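You operate a simulated robot arm through the tools that you are given. There is no shell and no other tool.

You are at the controls of a simulated robot arm. One attempt, no reset.

Task
Swap the dolly's worn castor for a good one and latch it in.
Fine: the worn one goes in the red socket.

It is judged by the outcome, as a careful person would: the job done as asked, and still so three seconds after it is handed in. It fails if anything else is knocked over, pushed out of place, dropped, spilled or broken.

Robot
A 7-joint arm with a two-finger parallel gripper, fixed in place. Base frame: the origin is on the floor under the middle of its stand, x ahead of it, y to its left, z up; the work surface is at about z = 860. Lengths are in mm, angles in rad, forces in N, time in s.
It reaches about 1372 mm from its shoulder. Its first joint turns from -2.601 to 2.601 rad. Payload 3.43 kg.
Tool frame: the origin (TCP) lies between the finger pads and is the grasp point; the fingertips stand 30 mm ahead of it; z points along the fingers, y is the line along which they close. The gripper opens to 94 mm. The fingers are 28 mm wide and 10 mm thick; the gripper's body (50 by 96 mm) begins 55 mm behind the TCP.
Orientation is that of the tool frame in the base frame, as a unit quaternion [w, x, y, z]. With the fingers straight down and closing along the base's y, the tool's x points along the base's -x, its y along +y and its z along -z.

Tools
- The arm moves only by the tool arm_command. Its argument "deltas" is a list of rows, each a list of 7 numbers: the shift along the base's x, y, z in mm, then the turn, a rotation vector about the base's x, y, z in rad, then the finger opening in mm, from 0 to 94. In form: [[tx, ty, tz, rx, ry, rz, jaw], ...]. A call has 1 to 20 rows; each row is the pose to reach, as a shift and turn from the pose commanded when the call began. Rows are played at 5 a second. More than 50 mm and 0.15 rad between two rows, or a gripper value outside its range, and nothing of the call is played. A pose out of reach is approached as far as the arm can. The call stops where the force on the tool passes 50 N (or 10 N more than at its start, if that is more) or the arm is blocked; 0.2 s more then pass. The fingers move at their own pace (about 45 mm/s each) and stop on an object; they squeeze with about 42 N. The grip force told is the motor's: it shows also when the fingers shut on nothing. Time passes only in rows, and 0.2 s behind the last, so rows that repeat a pose let the fingers close. It gives the time, the measured TCP pose, the force on the tool (base axes), the opening and the grip force at its end, in the units of the frame above (readings bear some noise), with the torque about the TCP (base axes, N m) and any sound that the robot's microphone picked up.
- Cameras (640 x 400 px; columns grow to the right, rows downward): "scene" is fixed at [47.7, 507.4, 1512.2]; the picture's right is [-0.44, -0.90, 0.00], its down [-0.30, 0.15, -0.94] and it looks along [0.85, -0.41, -0.34] (base axes); focal length 335 px, centre (320, 200). "wrist" rides on the gripper at [76, 14, -103] in the tool frame; the picture's right is [-0.18, 0.98, 0.00], its down [-0.75, -0.14, -0.64] and it looks along [-0.63, -0.12, 0.77] (tool axes); focal length 243 px, centre (320, 200). There is no depth. A picture from a camera that has moved, and an enlarged one, comes with that camera's place and axes in the base frame and with its lens. The place of the scene camera against the robot may be out by one fixed shift of up to 18 mm in any direction.
- snapshot(camera): a new picture of that camera. The clock stands still meanwhile.
- zoom(camera, box): a new picture of the part [left, top, right, bottom] of that camera's present view, enlarged. The clock stands still meanwhile.
- hand_in(): hands the job in; it is judged then, once.

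Places have to be worked out from the pictures, the camera data and where the tool is seen. Open the gripper and draw the arm clear of the work before you hand the job in, unless the task says otherwise.

The tools are called after ">>>" as name(argument=value, ...) on one line, values as JSON. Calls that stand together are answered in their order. arm_command: Moves the arm, as the interface text tells. Its arguments: {"type":"object","properties":{"deltas":{"type":"array"}},"required":["deltas"]} The other tools are called the same way: snapshot (camera) takes a picture; zoom (camera, box) takes an enlarged picture of a part of a camera's view; hand_in () hands the job in.

At the start:

```text
time: 0.0
eef_pos: [921.3, -359.3, 1184.5]
tcp_rot: [0.0, -0.001, 1.0, 0.001]
ft_force: [0.4, -0.3, 0.8]
wrist_torque: [-0.02, 0.01, 0.0]
finger_gap: 94.0
gripper_force: 0.0
```

scene: 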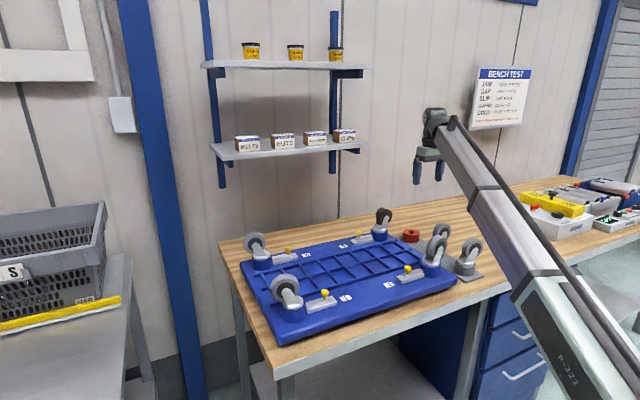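
wrist: 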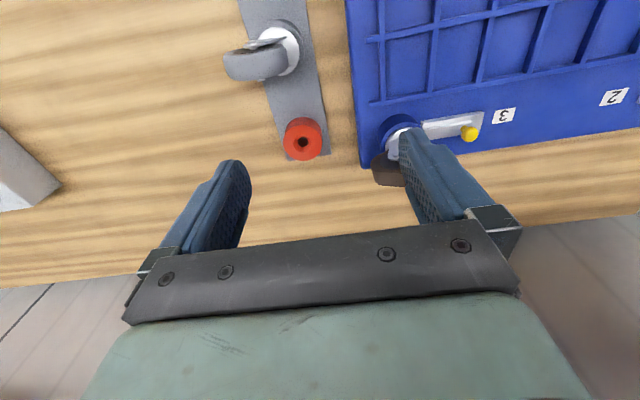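

I start by looking closely at the dolly, its castors, and the rack with the red socket before moving anything.

>>> zoom(camera="scene", box=[340, 190, 500, 290])

>>> zoom(camera="scene", box=[220, 200, 380, 330])

>>> zoom(camera="wrist", box=[200, 0, 520, 200])

>>> zoom(camera="scene", box=[460, 50, 540, 140])

```text
4.00 times, centred on (420, 240) of scene
camera zoom: at [47.7, 507.4, 1512.2], right [-0.44, -0.9, 0.0], down [-0.3, 0.15, -0.94], along [0.85, -0.41, -0.34], focal length 1339 px, centre (-80, 40)
```

zoom: 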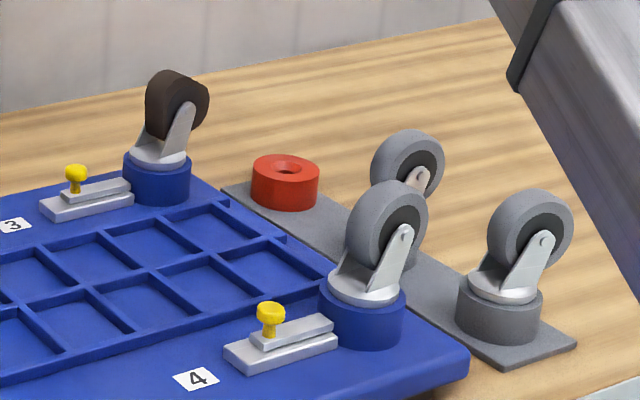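

```text
3.08 times, centred on (300, 265) of scene
camera zoom: at [47.7, 507.4, 1512.2], right [-0.44, -0.9, 0.0], down [-0.3, 0.15, -0.94], along [0.85, -0.41, -0.34], focal length 1030 px, centre (382, 0)
```

zoom: 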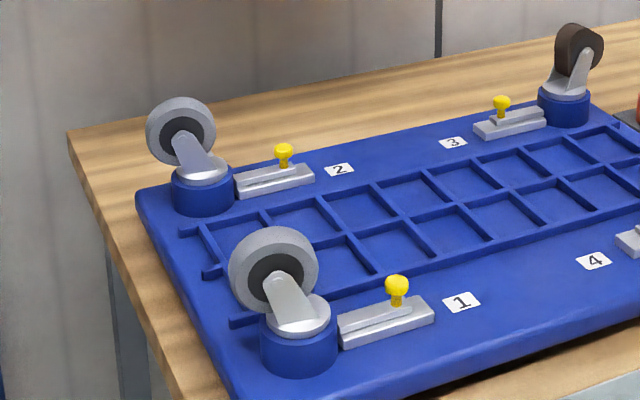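

```text
2.00 times, centred on (360, 100) of wrist
camera zoom: at [844.2, -345.0, 1285.8], right [0.18, 0.98, 0.0], down [0.75, -0.14, 0.64], along [0.63, -0.12, -0.77], focal length 485 px, centre (240, 400)
```

zoom: 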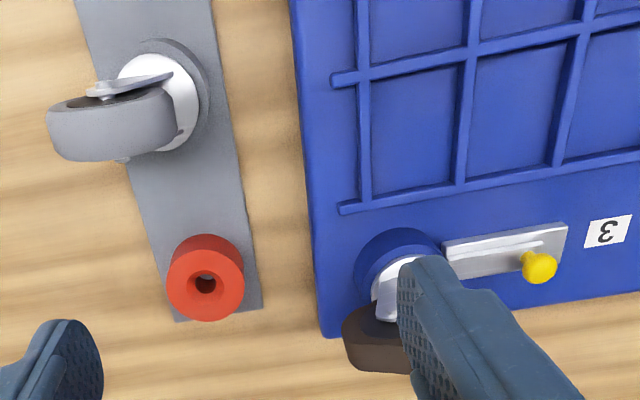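

```text
4.44 times, centred on (500, 95) of scene
camera zoom: at [47.7, 507.4, 1512.2], right [-0.44, -0.9, 0.0], down [-0.3, 0.15, -0.94], along [0.85, -0.41, -0.34], focal length 1488 px, centre (-480, 667)
```

zoom: 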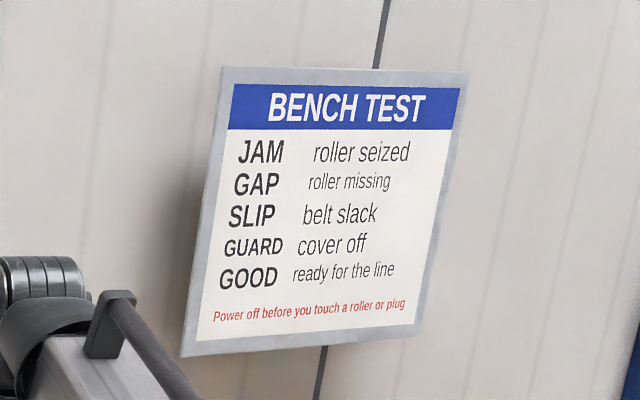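

Castor 3 has the dark, worn wheel and sits near (1030, -252). The red socket is near (1026, -410), and two grey spares stand on the rack nearer the robot. I'll pull back at the same height to inspect the spares and the latch with the wrist camera.

>>> arm_command(deltas=[[-50, 0, 0, 0, 0, 0, 94], [-100, 0, 0, 0, 0, 0, 94], [-150, 0, 0, 0, 0, 0, 94], [-200, 0, 0, 0, 0, 0, 94], [-240, 0, 0, 0, 0, 0, 94]])

>>> snapshot(camera="wrist")

>>> snapshot(camera="scene")

```text
time: 0.7
eef_pos: [807.9, -357.9, 1184.1]
tcp_rot: [0.006, 0.003, 1.0, -0.002]
ft_force: [5.7, -5.6, -12.8]
wrist_torque: [0.42, -0.34, 0.29]
finger_gap: 94.1
gripper_force: 0.1
stopped in row 3: the force on the tool passed its limit at 67 N (the readings are from after the stop); the commanded pose is now the measured one
```

```text
taken
camera wrist: at [731.1, -344.0, 1284.8], right [0.19, 0.98, 0.0], down [0.75, -0.14, 0.65], along [0.64, -0.12, -0.76], focal length 243 px, centre (320, 200)
```

wrist: 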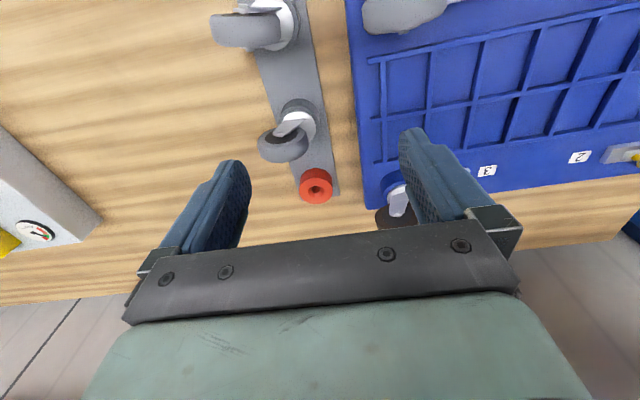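

```text
taken
```

scene: 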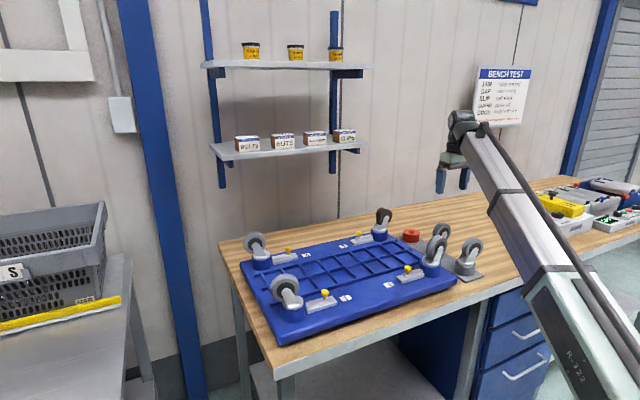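

The force stop came in free air with nothing displaced, so it was probably inertial from large steps. I'll continue with smaller steps.

>>> arm_command(deltas=[[-10, 0, 0, 0, 0, 0, 94], [-30, 0, 0, 0, 0, 0, 94], [-55, 0, 0, 0, 0, 0, 94], [-80, 0, 0, 0, 0, 0, 94], [-105, 0, 0, 0, 0, 0, 94], [-130, 0, 0, 0, 0, 0, 94], [-150, 0, 0, 0, 0, 0, 94], [-160, 0, 0, 0, 0, 0, 94]])

>>> snapshot(camera="wrist")

```text
time: 1.2
eef_pos: [793.0, -358.4, 1184.3]
tcp_rot: [0.01, 0.006, 1.0, -0.002]
ft_force: [7.8, -3.6, -15.4]
wrist_torque: [0.16, -0.16, 0.15]
finger_gap: 93.8
gripper_force: 0.1
stopped in row 2: the force on the tool passed its limit at 60 N (the readings are from after the stop); the commanded pose is now the measured one
```

```text
taken
camera wrist: at [715.1, -343.7, 1285.1], right [0.2, 0.98, 0.0], down [0.74, -0.15, 0.66], along [0.64, -0.13, -0.75], focal length 243 px, centre (320, 200)
```

wrist: 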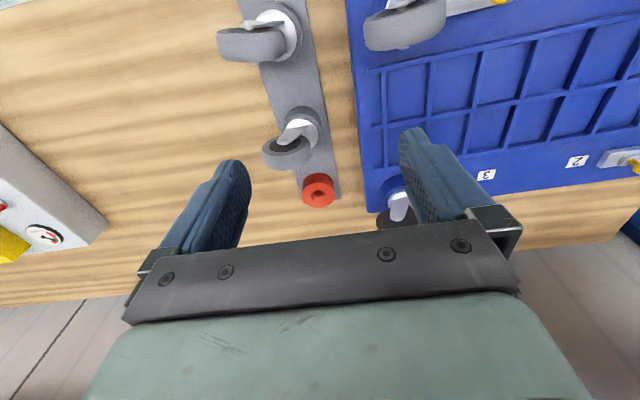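

The stop repeated in apparently free air, so I'll look closely at the arm and gripper for a self-contact, and at the current readings at rest.

>>> zoom(camera="scene", box=[400, 80, 640, 230])

>>> arm_command(deltas=[[0, 0, 0, 0, 0, 0, 94], [0, 0, 0, 0, 0, 0, 94]])

```text
2.67 times, centred on (520, 155) of scene
camera zoom: at [47.7, 507.4, 1512.2], right [-0.44, -0.9, 0.0], down [-0.3, 0.15, -0.94], along [0.85, -0.41, -0.34], focal length 893 px, centre (-213, 320)
```

zoom: 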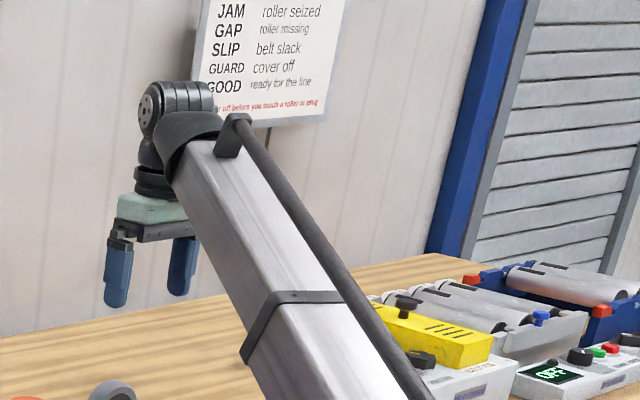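

```text
time: 1.8
eef_pos: [792.9, -358.5, 1184.3]
tcp_rot: [0.01, 0.006, 1.0, -0.002]
ft_force: [11.2, -4.5, -24.0]
wrist_torque: [0.1, -0.53, 0.15]
finger_gap: 93.9
gripper_force: 0.1
```

There's a steady outward-and-down push on the hand that grew as I retracted. It looks like the hand touching the arm's own forearm, so folding further at this height isn't possible. I'll move back out and yaw the tool so the camera looks across the rack from the dolly side.

>>> arm_command(deltas=[[20, 0, 0, 0, 0, 0, 94], [50, 5, 0, 0, 0, 0, 94], [85, 20, 0, 0, 0, 0, 94], [115, 35, 0, 0, 0, 0, 94], [130, 50, 0, 0, 0, 0, 94], [130, 58, 0, 0, 0, 0, 94], [130, 58, 0, 0, 0, 0, 94]])

```text
time: 3.4
eef_pos: [922.9, -300.2, 1184.6]
tcp_rot: [0.008, 0.005, 1.0, -0.002]
ft_force: [-1.1, 0.8, 0.4]
wrist_torque: [-0.01, 0.01, 0.0]
finger_gap: 94.2
gripper_force: 0.1
```

The force is gone once clear. Now I yaw about -1.5 rad in place so the camera looks towards -y over the rack.

>>> arm_command(deltas=[[0, 0, 0, 0, 0, -0.14, 94], [0, 0, 0, 0, 0, -0.28, 94], [0, 0, 0, 0, 0, -0.42, 94], [0, 0, 0, 0, 0, -0.56, 94], [0, 0, 0, 0, 0, -0.7, 94], [0, 0, 0, 0, 0, -0.84, 94], [0, 0, 0, 0, 0, -0.98, 94], [0, 0, 0, 0, 0, -1.12, 94], [0, 0, 0, 0, 0, -1.26, 94], [0, 0, 0, 0, 0, -1.4, 94], [0, 0, 0, 0, 0, -1.5, 94]])

>>> snapshot(camera="wrist")

>>> snapshot(camera="scene")

```text
time: 5.8
eef_pos: [921.6, -300.7, 1185.2]
tcp_rot: [0.005, 0.687, 0.727, -0.009]
ft_force: [-0.3, 0.8, -0.1]
wrist_torque: [0.0, 0.0, -0.02]
finger_gap: 94.2
gripper_force: 0.1
```

```text
taken
camera wrist: at [932.5, -222.3, 1285.1], right [0.99, -0.13, 0.0], down [-0.1, -0.75, 0.66], along [-0.08, -0.65, -0.76], focal length 243 px, centre (320, 200)
```

wrist: 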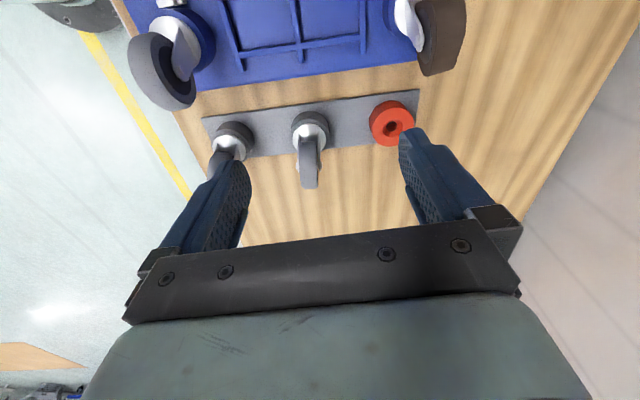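

```text
taken
```

scene: 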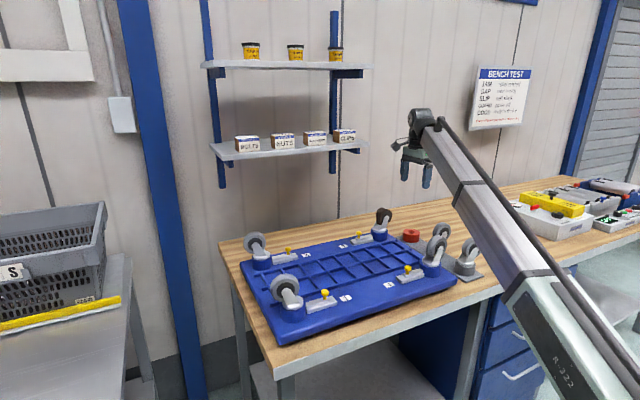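

Good view across the rack. I'll zoom in on the spares, the red socket and castor 3.

>>> zoom(camera="wrist", box=[190, 80, 430, 230])

>>> zoom(camera="wrist", box=[110, 0, 480, 120])

>>> zoom(camera="scene", box=[420, 215, 500, 285])

>>> zoom(camera="scene", box=[340, 200, 420, 255])

```text
2.67 times, centred on (310, 155) of wrist
camera zoom: at [932.5, -222.3, 1285.1], right [0.99, -0.13, 0.0], down [-0.1, -0.75, 0.66], along [-0.08, -0.65, -0.76], focal length 647 px, centre (347, 320)
```

zoom: 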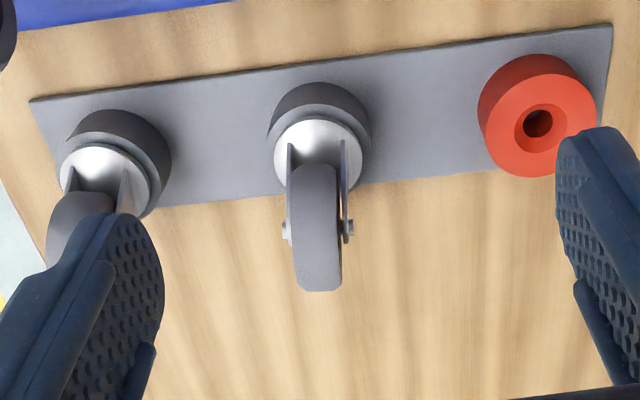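

```text
1.73 times, centred on (295, 60) of wrist
camera zoom: at [932.5, -222.3, 1285.1], right [0.99, -0.13, 0.0], down [-0.1, -0.75, 0.66], along [-0.08, -0.65, -0.76], focal length 420 px, centre (363, 442)
```

zoom: 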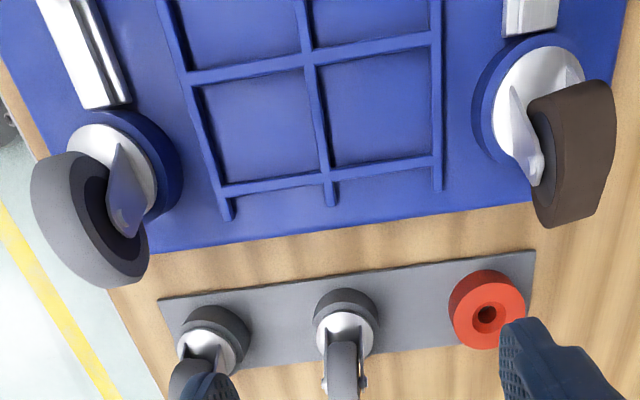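

```text
5.71 times, centred on (460, 250) of scene
camera zoom: at [47.7, 507.4, 1512.2], right [-0.44, -0.9, 0.0], down [-0.3, 0.15, -0.94], along [0.85, -0.41, -0.34], focal length 1913 px, centre (-480, -86)
```

zoom: 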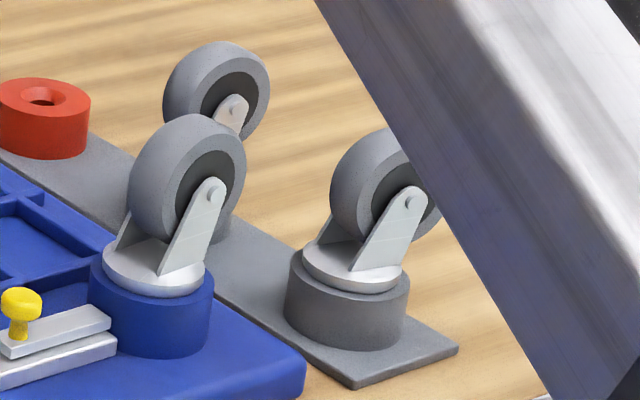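

```text
7.27 times, centred on (380, 228) of scene
camera zoom: at [47.7, 507.4, 1512.2], right [-0.44, -0.9, 0.0], down [-0.3, 0.15, -0.94], along [0.85, -0.41, -0.34], focal length 2434 px, centre (-116, 0)
```

zoom: 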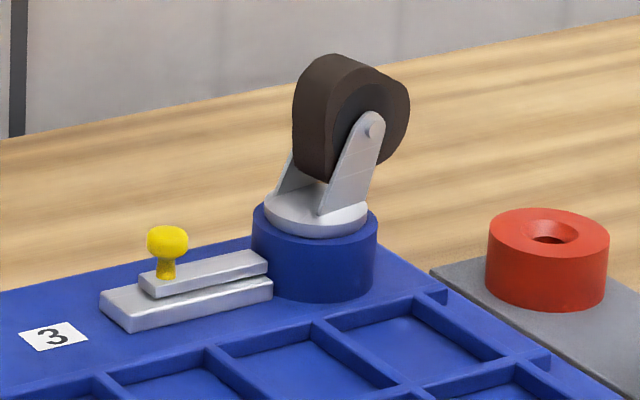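

The worn castor is at socket 3, with a flat-spotted brown wheel leaning towards +x/-y. The latch beside it is a sliding bar with a yellow knob, pushed in towards the socket. I'll move the camera over beside corner 3 for a closer look, and take out the small tool tilt.

>>> arm_command(deltas=[[8, 15, 0, 0.02, -0.005, 0, 94], [22, 40, -5, 0.02, -0.005, 0, 94], [38, 68, -15, 0.02, -0.005, 0, 94], [54, 98, -25, 0.02, -0.005, 0, 94], [70, 128, -35, 0.02, -0.005, 0, 94], [86, 158, -45, 0.02, -0.005, 0, 94], [98, 182, -55, 0.02, -0.005, 0, 94], [106, 196, -60, 0.02, -0.005, 0, 94], [108, 200, -60, 0.02, -0.005, 0, 94]])

>>> snapshot(camera="wrist")

```text
time: 7.8
eef_pos: [1028.9, -100.9, 1124.2]
tcp_rot: [0.0, 0.686, 0.728, 0.002]
ft_force: [0.0, -0.3, 0.5]
wrist_torque: [0.02, 0.01, -0.01]
finger_gap: 94.0
gripper_force: 0.1
```

```text
taken
camera wrist: at [1039.5, -24.3, 1227.1], right [0.99, -0.13, 0.0], down [-0.1, -0.76, 0.64], along [-0.08, -0.63, -0.77], focal length 243 px, centre (320, 200)
```

wrist: 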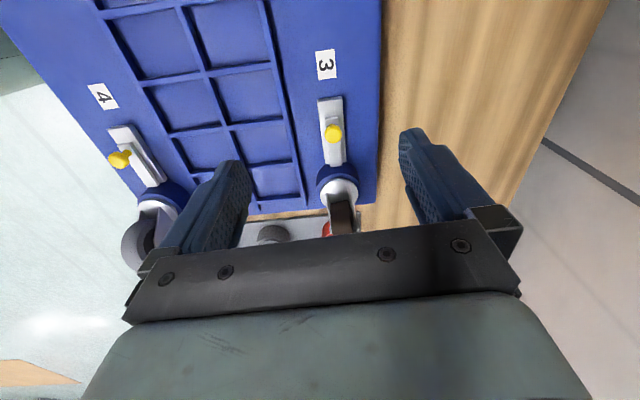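

>>> zoom(camera="wrist", box=[270, 60, 410, 240])

>>> zoom(camera="wrist", box=[80, 80, 240, 280])

```text
2.22 times, centred on (340, 150) of wrist
camera zoom: at [1039.5, -24.3, 1227.1], right [0.99, -0.13, 0.0], down [-0.1, -0.76, 0.64], along [-0.08, -0.63, -0.77], focal length 539 px, centre (276, 311)
```

zoom: 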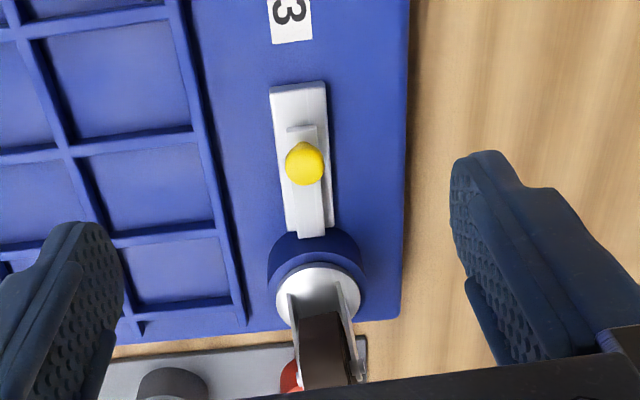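

```text
2.00 times, centred on (160, 180) of wrist
camera zoom: at [1039.5, -24.3, 1227.1], right [0.99, -0.13, 0.0], down [-0.1, -0.76, 0.64], along [-0.08, -0.63, -0.77], focal length 485 px, centre (640, 240)
```

zoom: 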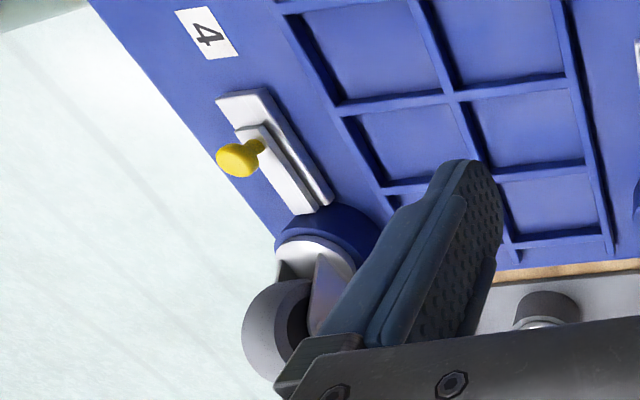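

From two views I place socket 3's castor disc near (1040, -244, 943). The latch knob is near (1039, -153, ~946), and its bar can slide about 20 mm towards +y. I'll yaw back so the fingers close along the slide direction and hover above the knob for a check picture.

>>> arm_command(deltas=[[0, -2, 0, 0, 0, 0.1, 94], [1, -5, 0, 0, 0, 0.24, 94], [2, -10, 0, 0, 0, 0.38, 94], [3, -16, 0, 0, 0, 0.52, 94], [4, -22, 0, 0, 0, 0.66, 94], [5, -28, -5, 0, 0, 0.8, 94], [6, -34, -10, 0, 0, 0.94, 94], [7, -40, -16, 0, 0, 1.08, 94], [8, -46, -24, 0, 0, 1.22, 94], [9, -50, -34, 0, 0, 1.36, 94], [10, -52, -46, 0, 0, 1.5, 94], [10, -52, -54, 0, 0, 1.511, 94], [10, -52, -54, 0, 0, 1.511, 94]])

>>> snapshot(camera="wrist")

>>> snapshot(camera="scene")

```text
time: 10.6
eef_pos: [1042.3, -152.7, 1070.8]
tcp_rot: [-0.001, 0.0, 1.0, 0.002]
ft_force: [-0.4, -0.2, 0.3]
wrist_torque: [-0.05, 0.0, 0.01]
finger_gap: 94.2
gripper_force: 0.0
```

```text
taken
camera wrist: at [965.6, -139.0, 1172.6], right [0.18, 0.98, 0.0], down [0.76, -0.14, 0.64], along [0.63, -0.12, -0.77], focal length 243 px, centre (320, 200)
```

wrist: 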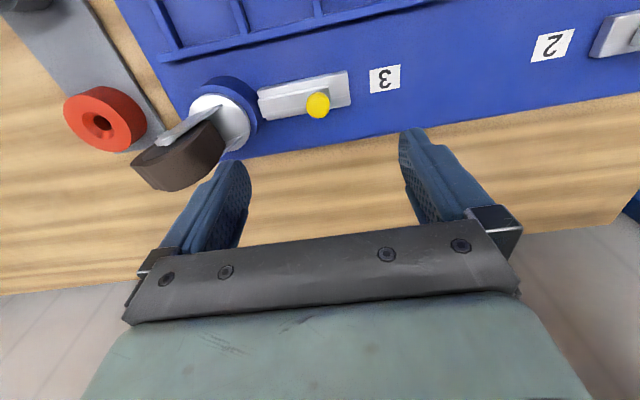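

```text
taken
```

scene: 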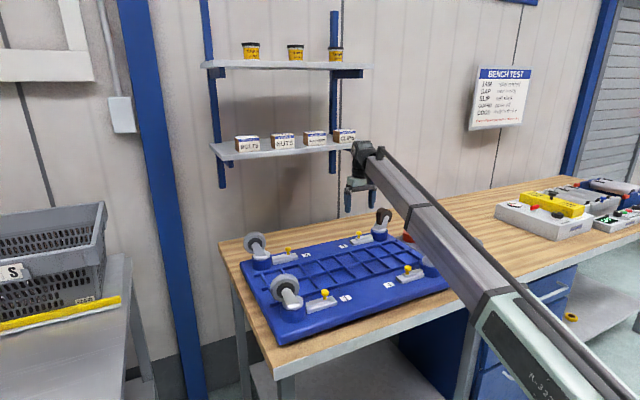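

>>> zoom(camera="wrist", box=[50, 40, 370, 240])

>>> zoom(camera="wrist", box=[250, 50, 410, 150])

>>> zoom(camera="scene", box=[320, 170, 440, 260])

```text
2.00 times, centred on (210, 140) of wrist
camera zoom: at [965.6, -139.0, 1172.6], right [0.18, 0.98, 0.0], down [0.76, -0.14, 0.64], along [0.63, -0.12, -0.77], focal length 485 px, centre (540, 320)
```

zoom: 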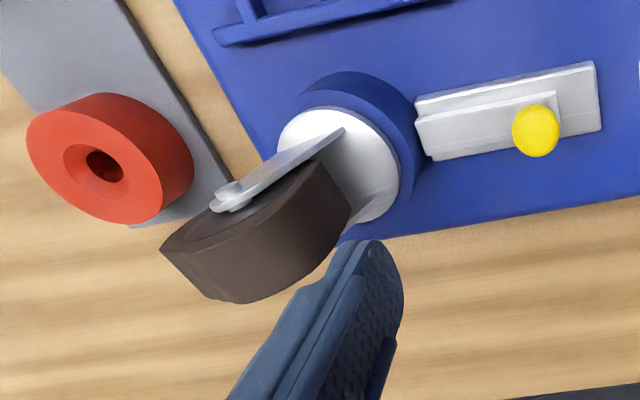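

```text
4.00 times, centred on (330, 100) of wrist
camera zoom: at [965.6, -139.0, 1172.6], right [0.18, 0.98, 0.0], down [0.76, -0.14, 0.64], along [0.63, -0.12, -0.77], focal length 970 px, centre (280, 600)
```

zoom: 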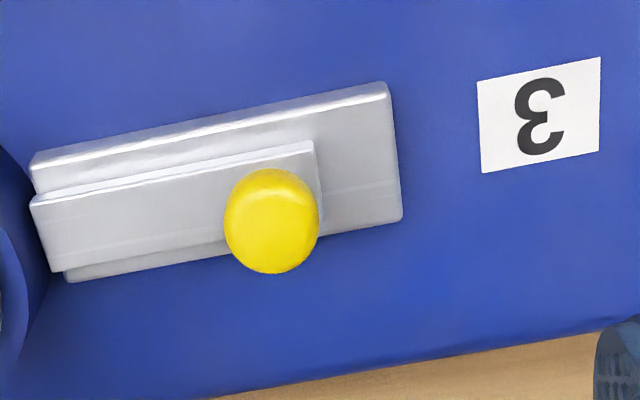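

```text
4.44 times, centred on (380, 215) of scene
camera zoom: at [47.7, 507.4, 1512.2], right [-0.44, -0.9, 0.0], down [-0.3, 0.15, -0.94], along [0.85, -0.41, -0.34], focal length 1488 px, centre (53, 133)
```

zoom: 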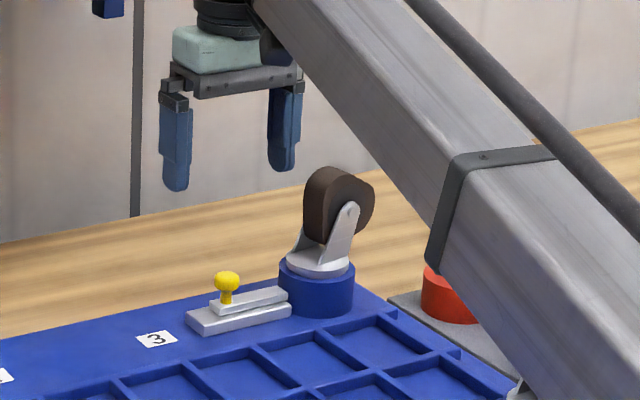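

View C agrees: knob at about (1039, -154, 946) and red socket hole at about (1027, -402, 905). I'll narrow the jaw to 50 so the inner finger stays clear of socket 3, and descend around the knob to TCP z≈960.

>>> arm_command(deltas=[[-1, 0, -5, 0, 0, 0, 70], [-2, -1, -20, 0, 0, 0, 50], [-3, -1, -40, 0, 0, 0, 50], [-3, -1, -60, 0, 0, 0, 50], [-3, -1, -78, 0, 0, 0, 50], [-3, -1, -88, 0, 0, 0, 50], [-3, -1, -90, 0, 0, 0, 50]])

>>> snapshot(camera="wrist")

>>> snapshot(camera="scene")

```text
time: 12.2
eef_pos: [1038.9, -153.4, 980.7]
tcp_rot: [-0.002, 0.001, 1.0, 0.003]
ft_force: [-0.2, 0.4, -0.6]
wrist_torque: [-0.01, -0.02, 0.01]
finger_gap: 49.9
gripper_force: 0.1
```

```text
taken
camera wrist: at [962.5, -140.2, 1082.4], right [0.19, 0.98, 0.0], down [0.76, -0.14, 0.64], along [0.63, -0.12, -0.77], focal length 243 px, centre (320, 200)
```

wrist: 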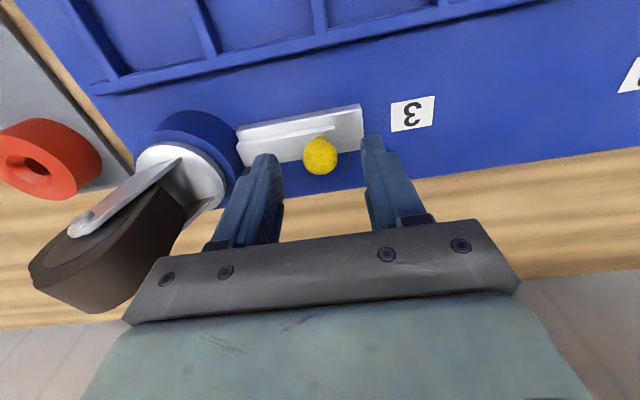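

```text
taken
```

scene: 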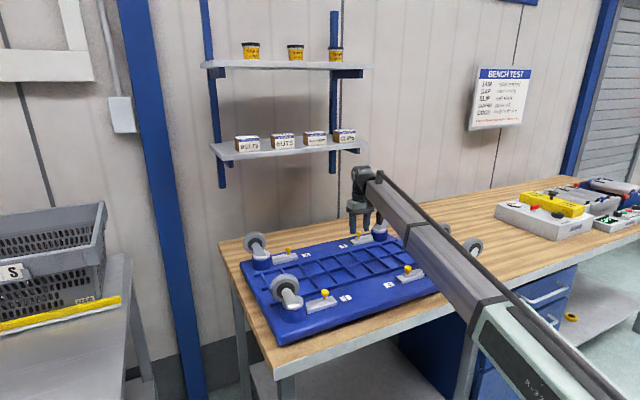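

The knob sits between the fingers. Before going lower I'll check how much clearance the forearm has over castor 4.

>>> zoom(camera="scene", box=[330, 150, 530, 300])

>>> zoom(camera="wrist", box=[200, 90, 440, 240])

```text
2.67 times, centred on (430, 225) of scene
camera zoom: at [47.7, 507.4, 1512.2], right [-0.44, -0.9, 0.0], down [-0.3, 0.15, -0.94], along [0.85, -0.41, -0.34], focal length 893 px, centre (27, 133)
```

zoom: 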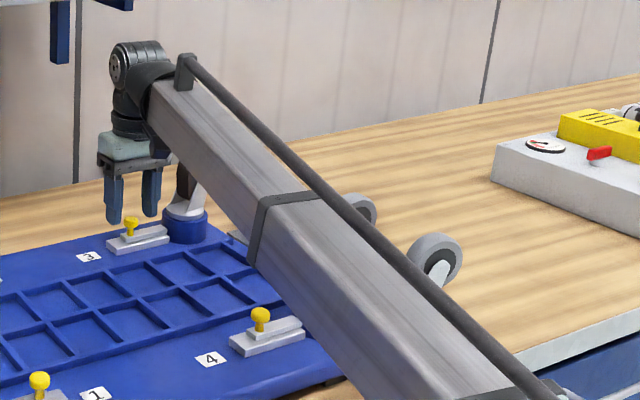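

```text
2.67 times, centred on (320, 165) of wrist
camera zoom: at [962.5, -140.2, 1082.4], right [0.19, 0.98, 0.0], down [0.76, -0.14, 0.64], along [0.63, -0.12, -0.77], focal length 647 px, centre (320, 293)
```

zoom: 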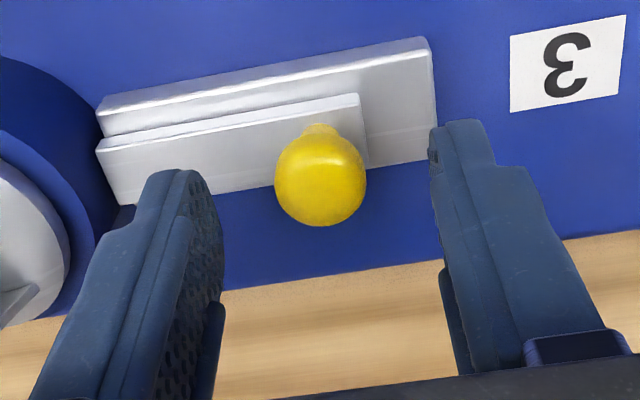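

Clearance over castor 4 looks fine. I descend the last 22 mm and close on the knob.

>>> arm_command(deltas=[[0, 0, -10, 0, 0, 0, 50], [0, 0, -20, 0, 0, 0, 50], [0, 0, -23, 0, 0, 0, 50], [0, 0, -23, 0, 0, 0, 30], [0, 0, -23, 0, 0, 0, 10], [0, 0, -23, 0, 0, 0, 10], [0, 0, -23, 0, 0, 0, 10]])

>>> snapshot(camera="wrist")

```text
time: 13.8
eef_pos: [1035.6, -153.8, 957.7]
tcp_rot: [-0.002, 0.001, 1.0, 0.002]
ft_force: [-0.4, -2.3, 0.5]
wrist_torque: [-0.02, -0.07, -0.01]
finger_gap: 20.8
gripper_force: 45.2
```

```text
taken
camera wrist: at [961.0, -140.0, 1059.4], right [0.19, 0.98, 0.0], down [0.76, -0.14, 0.64], along [0.63, -0.12, -0.77], focal length 243 px, centre (320, 200)
```

wrist: 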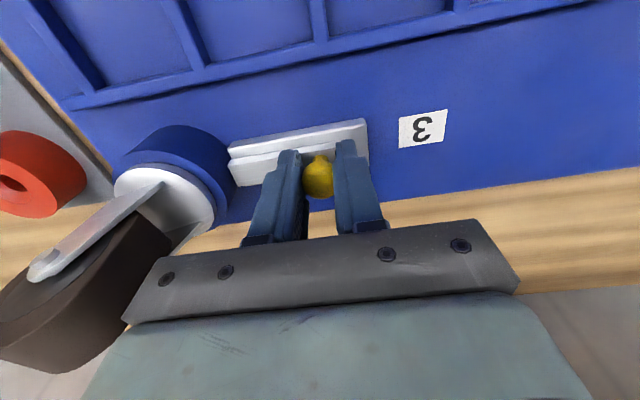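

The knob is held at 20.8 mm. Now I draw it towards +y, away from the socket, in small steps.

>>> arm_command(deltas=[[0, 2, 0, 0, 0, 0, 10], [0, 5, 0, 0, 0, 0, 10], [0, 8, 0, 0, 0, 0, 10], [0, 11, 0, 0, 0, 0, 10], [0, 14, 0, 0, 0, 0, 10], [0, 17, 0, 0, 0, 0, 10]])

>>> snapshot(camera="wrist")

```text
time: 15.2
eef_pos: [1036.8, -138.7, 957.4]
tcp_rot: [-0.002, 0.001, 1.0, 0.001]
ft_force: [-2.5, -2.3, 1.2]
wrist_torque: [0.01, 0.87, 0.07]
finger_gap: 20.7
gripper_force: 44.7
```

```text
taken
camera wrist: at [961.0, -124.3, 1059.5], right [0.19, 0.98, 0.0], down [0.76, -0.14, 0.64], along [0.63, -0.12, -0.77], focal length 243 px, centre (320, 200)
```

wrist: 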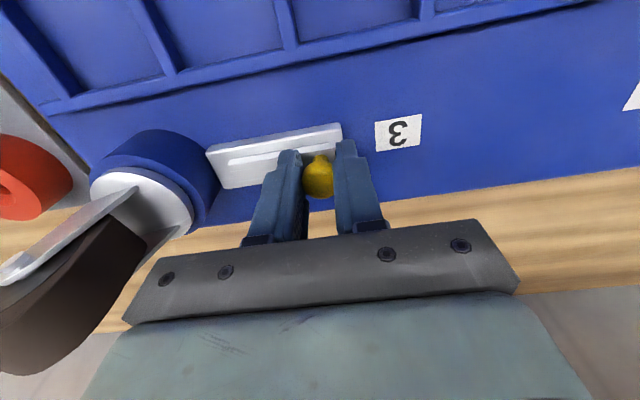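

The bar slides easily. I continue to its end stop in small steps, watching the force.

>>> arm_command(deltas=[[0, 2, 0, 0, 0, 0, 10], [0, 4, 0, 0, 0, 0, 10], [0, 6, 0, 0, 0, 0, 10]])

>>> zoom(camera="wrist", box=[160, 90, 400, 240])

```text
time: 16.0
eef_pos: [1036.8, -136.5, 956.7]
tcp_rot: [-0.002, 0.004, 1.0, -0.003]
ft_force: [-6.4, -38.8, -6.3]
wrist_torque: [-0.33, -0.57, -0.19]
finger_gap: 20.6
gripper_force: 44.9
```

```text
2.67 times, centred on (280, 165) of wrist
camera zoom: at [961.1, -122.1, 1059.3], right [0.19, 0.98, -0.01], down [0.75, -0.14, 0.64], along [0.63, -0.13, -0.77], focal length 647 px, centre (427, 293)
```

zoom: 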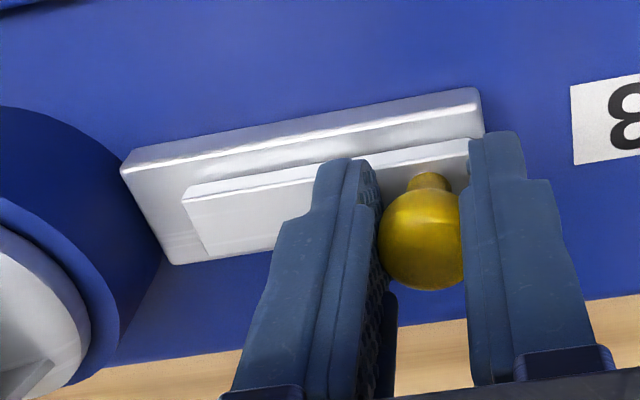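

The bar has reached its end stop (39 N) and is clearly withdrawn from the socket. I ease off, open, and lift clear.

>>> arm_command(deltas=[[0, -2, 0, 0, 0, 0, 10], [0, -3.5, 0, 0, 0, 0, 10], [0, -3.5, 0, 0, 0, 0, 10], [0, -3.5, 0, 0, 0, 0, 40], [0, -3.5, 0, 0, 0, 0, 50], [0, -3.5, 0, 0, 0, 0, 50]])

>>> arm_command(deltas=[[0, 0, 10, 0, 0, 0, 50], [0, 0, 30, 0, 0, 0, 50], [0, 0, 55, 0, 0, 0, 50], [0, 0, 80, 0, 0, 0, 60], [0, 0, 105, 0, 0, 0, 60], [0, 0, 130, 0, 0, 0, 60], [0, 0, 145, 0, 0, 0, 60], [0, 0, 150, 0, 0, 0, 60]])

>>> snapshot(camera="wrist")

>>> snapshot(camera="scene")

```text
time: 17.4
eef_pos: [1038.3, -133.6, 958.0]
tcp_rot: [-0.002, 0.0, 1.0, 0.001]
ft_force: [0.4, 0.3, 0.8]
wrist_torque: [-0.02, 0.0, 0.0]
finger_gap: 50.2
gripper_force: 0.1
```

```text
time: 19.2
eef_pos: [1036.8, -133.1, 1108.3]
tcp_rot: [-0.002, 0.001, 1.0, 0.002]
ft_force: [-0.3, 0.1, -0.3]
wrist_torque: [-0.01, -0.01, 0.0]
finger_gap: 60.1
gripper_force: 0.1
```

```text
taken
camera wrist: at [961.5, -120.1, 1209.7], right [0.18, 0.98, 0.0], down [0.76, -0.14, 0.64], along [0.63, -0.12, -0.77], focal length 243 px, centre (320, 200)
```

wrist: 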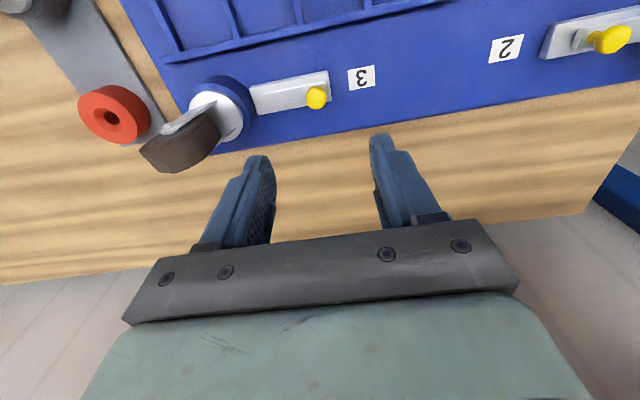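

```text
taken
```

scene: 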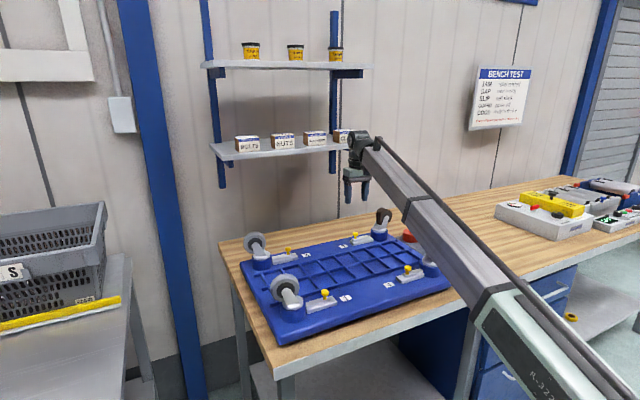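

Unlatched. I zoom on the latch and the worn castor to work out its fork direction for the grasp.

>>> zoom(camera="wrist", box=[60, 50, 380, 200])

>>> zoom(camera="scene", box=[330, 190, 450, 270])

>>> zoom(camera="wrist", box=[130, 60, 270, 180])

```text
2.00 times, centred on (220, 125) of wrist
camera zoom: at [961.5, -120.1, 1209.7], right [0.18, 0.98, 0.0], down [0.76, -0.14, 0.64], along [0.63, -0.12, -0.77], focal length 485 px, centre (520, 350)
```

zoom: 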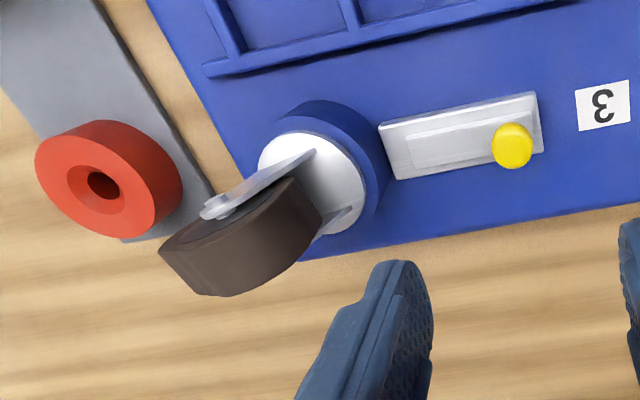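

```text
5.00 times, centred on (390, 230) of scene
camera zoom: at [47.7, 507.4, 1512.2], right [-0.44, -0.9, 0.0], down [-0.3, 0.15, -0.94], along [0.85, -0.41, -0.34], focal length 1674 px, centre (-30, 50)
```

zoom: 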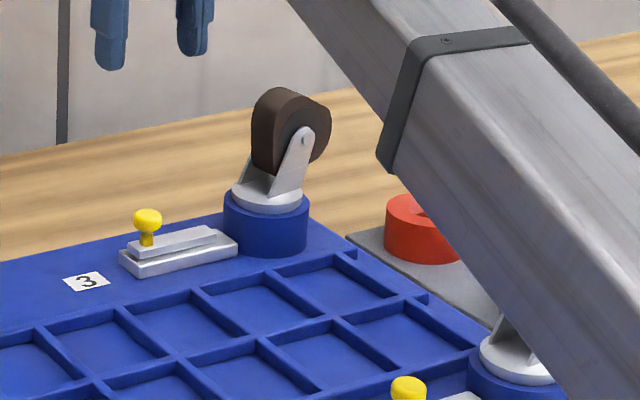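

```text
3.33 times, centred on (200, 120) of wrist
camera zoom: at [961.5, -120.1, 1209.7], right [0.18, 0.98, 0.0], down [0.76, -0.14, 0.64], along [0.63, -0.12, -0.77], focal length 809 px, centre (720, 467)
```

zoom: 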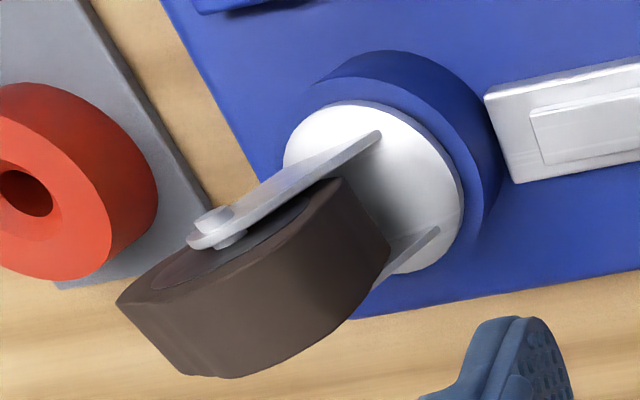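

The latch bar is fully drawn back. Castor 3's axle runs roughly along x and its wheel leans towards -y. I'll yaw so the fingers close along x and take a closer look down onto it.

>>> arm_command(deltas=[[0, 0, 0, 0, 0, -0.1, 70], [0, -4, 0, 0, 0, -0.24, 80], [1, -8, 0, 0, 0, -0.38, 94], [1, -12, 0, 0, 0, -0.52, 94], [1, -16, 0, 0, 0, -0.66, 94], [2, -20, 0, 0, 0, -0.8, 94], [2, -24, 0, 0, 0, -0.94, 94], [2, -28, 0, 0, 0, -1.08, 94], [2, -32, 0, 0, 0, -1.22, 94], [2, -36, 0, 0, 0, -1.36, 94], [2, -40, 0, 0, 0, -1.48, 94], [2, -42, 0, 0, 0, -1.5, 94], [2, -42, 0, 0, 0, -1.5, 94]])

>>> snapshot(camera="wrist")

>>> zoom(camera="wrist", box=[230, 50, 430, 200])

```text
time: 22.0
eef_pos: [1039.2, -176.7, 1107.7]
tcp_rot: [0.0, 0.682, 0.731, 0.003]
ft_force: [-0.4, 0.5, 0.3]
wrist_torque: [0.01, -0.01, -0.01]
finger_gap: 94.0
gripper_force: 0.1
```

```text
taken
camera wrist: at [1048.1, -100.2, 1209.5], right [0.99, -0.12, 0.0], down [-0.09, -0.76, 0.64], along [-0.07, -0.64, -0.77], focal length 243 px, centre (320, 200)
```

wrist: 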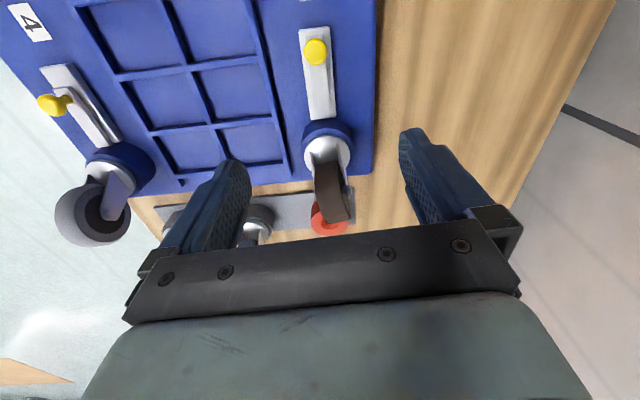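

```text
2.67 times, centred on (330, 125) of wrist
camera zoom: at [1048.1, -100.2, 1209.5], right [0.99, -0.12, 0.0], down [-0.09, -0.76, 0.64], along [-0.07, -0.64, -0.77], focal length 647 px, centre (293, 400)
```

zoom: 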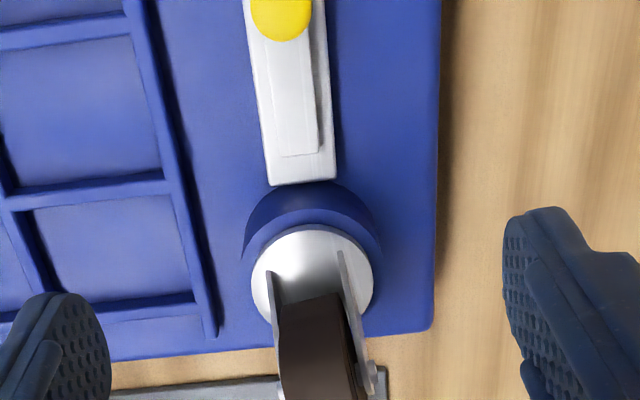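

>>> zoom(camera="wrist", box=[270, 110, 400, 240])

>>> zoom(camera="wrist", box=[30, 50, 330, 250])

```text
3.08 times, centred on (335, 175) of wrist
camera zoom: at [1048.1, -100.2, 1209.5], right [0.99, -0.12, 0.0], down [-0.09, -0.76, 0.64], along [-0.07, -0.64, -0.77], focal length 746 px, centre (274, 277)
```

zoom: 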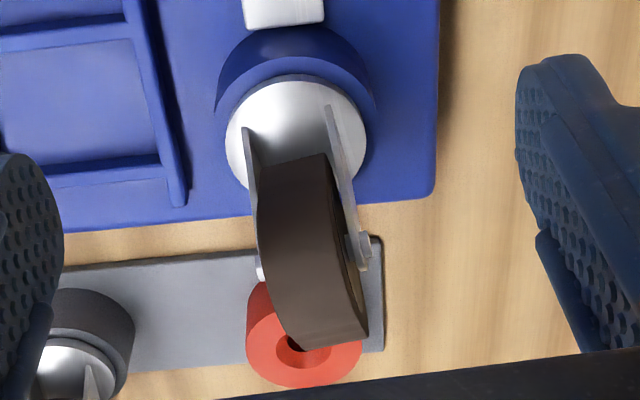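

```text
2.00 times, centred on (180, 150) of wrist
camera zoom: at [1048.1, -100.2, 1209.5], right [0.99, -0.12, 0.0], down [-0.09, -0.76, 0.64], along [-0.07, -0.64, -0.77], focal length 485 px, centre (600, 300)
```

zoom: 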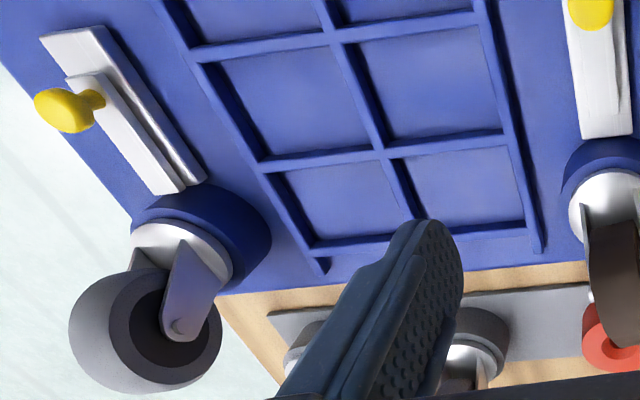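

The castor's axle is angled about 9.5° from x, the lean direction is [0.165, -0.986], and the stem axis is near (1039, -248). The bolts sit at z≈995, about 26 mm out. I'll grip the fork plates just below the bolts, near the stem axis, so first I align above it with the jaw at 70.

>>> arm_command(deltas=[[0, -15, 0, 0, 0, 0.03, 80], [0, -35, 0, 0, 0, 0.06, 70], [1, -55, 0, 0, 0, 0.096, 70], [1, -70, 0, 0, 0, 0.096, 70], [1, -76, 0, 0, 0, 0.096, 70], [1, -76, -15, 0, 0, 0.096, 70], [1, -76, -35, 0, 0, 0.096, 70], [1, -76, -50, 0, 0, 0.096, 70], [1, -76, -55, 0, 0, 0.096, 70]])

>>> snapshot(camera="wrist")

>>> zoom(camera="scene", box=[320, 150, 480, 270])

```text
time: 24.0
eef_pos: [1040.6, -254.0, 1052.2]
tcp_rot: [-0.001, 0.646, 0.764, 0.003]
ft_force: [0.3, 0.4, 0.0]
wrist_torque: [0.03, 0.03, 0.0]
finger_gap: 69.6
gripper_force: 0.0
```

```text
taken
camera wrist: at [1041.6, -176.3, 1153.6], right [1.0, -0.02, 0.0], down [-0.02, -0.77, 0.64], along [-0.01, -0.64, -0.77], focal length 243 px, centre (320, 200)
```

wrist: 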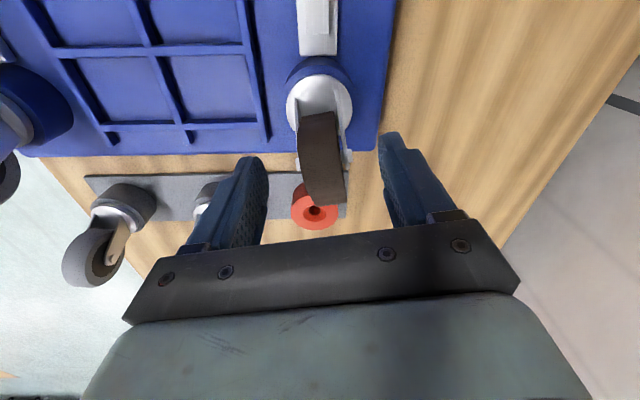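

```text
3.33 times, centred on (400, 210) of scene
camera zoom: at [47.7, 507.4, 1512.2], right [-0.44, -0.9, 0.0], down [-0.3, 0.15, -0.94], along [0.85, -0.41, -0.34], focal length 1116 px, centre (53, 167)
```

zoom: 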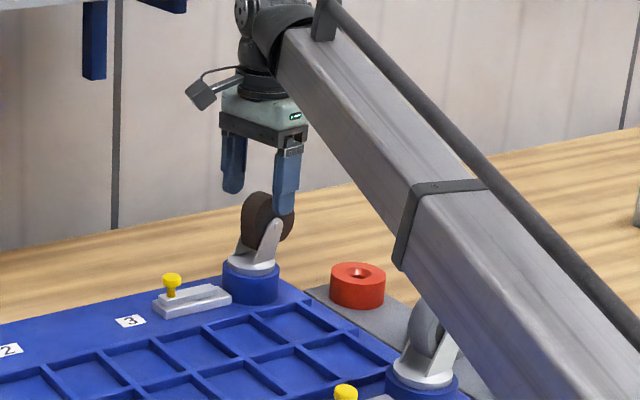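

The fingers straddle the castor squarely and the forearm has room over castor 4. I descend to TCP z≈988, leaving the tips just above the disc, and check before closing.

>>> arm_command(deltas=[[0, 1, -12, 0, 0, 0, 70], [0, 1, -28, 0, 0, 0, 70], [0, 1, -44, 0, 0, 0, 70], [0, 1, -56, 0, 0, 0, 70], [0, 1, -63, 0, 0, 0, 70], [0, 1, -65, 0, 0, 0, 70]])

>>> snapshot(camera="wrist")

>>> zoom(camera="scene", box=[340, 170, 440, 260])

```text
time: 25.4
eef_pos: [1039.9, -251.7, 987.4]
tcp_rot: [0.0, 0.646, 0.764, 0.002]
ft_force: [-0.9, -0.7, 0.9]
wrist_torque: [-0.03, -0.01, -0.02]
finger_gap: 69.9
gripper_force: 0.0
```

```text
taken
camera wrist: at [1041.1, -174.8, 1089.2], right [1.0, -0.02, 0.0], down [-0.02, -0.77, 0.64], along [-0.01, -0.64, -0.77], focal length 243 px, centre (320, 200)
```

wrist: 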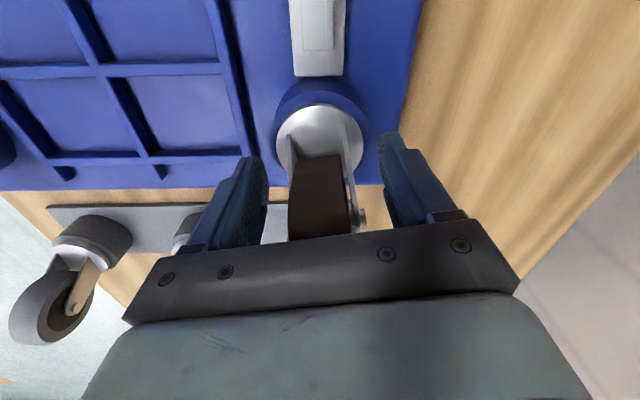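

```text
4.44 times, centred on (390, 215) of scene
camera zoom: at [47.7, 507.4, 1512.2], right [-0.44, -0.9, 0.0], down [-0.3, 0.15, -0.94], along [0.85, -0.41, -0.34], focal length 1488 px, centre (9, 133)
```

zoom: 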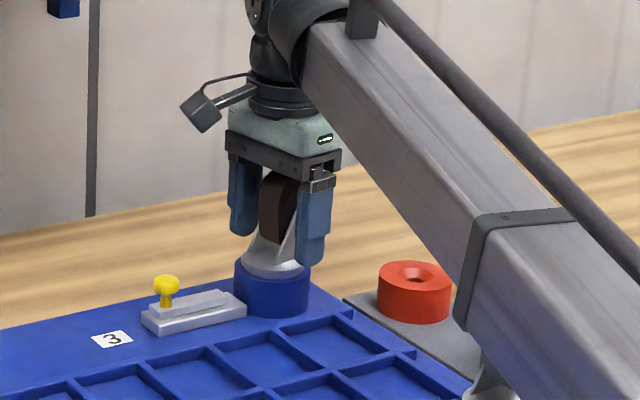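

Positioned well, with the tips just above the disc and no contact. I close on the fork plates.

>>> arm_command(deltas=[[0, 0, 0, 0, 0, 0, 55], [0, 0, 0, 0, 0, 0, 40], [0, 0, 0, 0, 0, 0, 25], [0, 0, 0, 0, 0, 0, 20], [0, 0, 0, 0, 0, 0, 20], [0, 0, 0, 0, 0, 0, 20]])

>>> snapshot(camera="wrist")

>>> zoom(camera="scene", box=[340, 170, 440, 260])

```text
time: 26.8
eef_pos: [1040.1, -250.7, 988.9]
tcp_rot: [0.0, 0.646, 0.763, 0.003]
ft_force: [2.6, -0.7, 1.2]
wrist_torque: [0.05, 0.1, 0.03]
finger_gap: 39.7
gripper_force: 41.8
```

```text
taken
camera wrist: at [1041.1, -174.8, 1089.4], right [1.0, -0.02, 0.0], down [-0.02, -0.77, 0.64], along [-0.01, -0.64, -0.77], focal length 243 px, centre (320, 200)
```

wrist: 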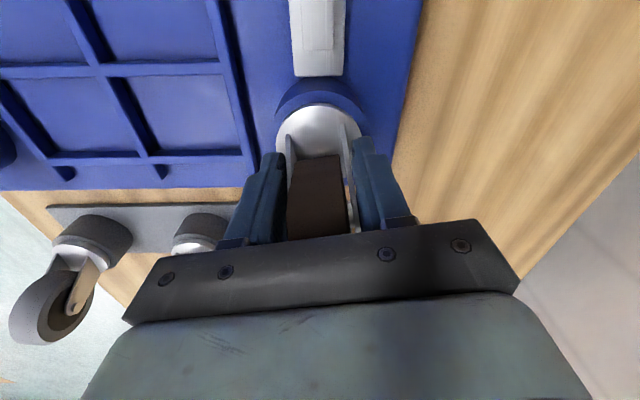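

```text
4.44 times, centred on (390, 215) of scene
camera zoom: at [47.7, 507.4, 1512.2], right [-0.44, -0.9, 0.0], down [-0.3, 0.15, -0.94], along [0.85, -0.41, -0.34], focal length 1488 px, centre (9, 133)
```

zoom: 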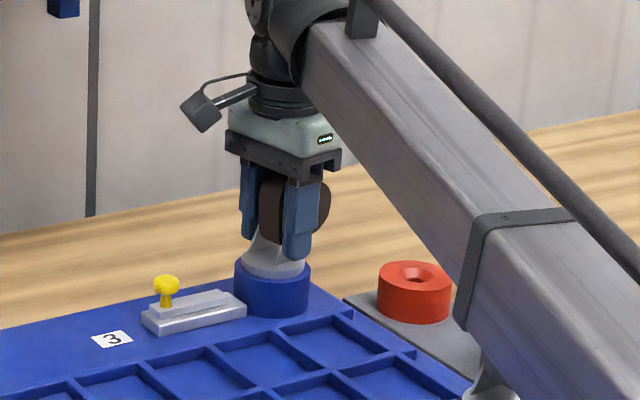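

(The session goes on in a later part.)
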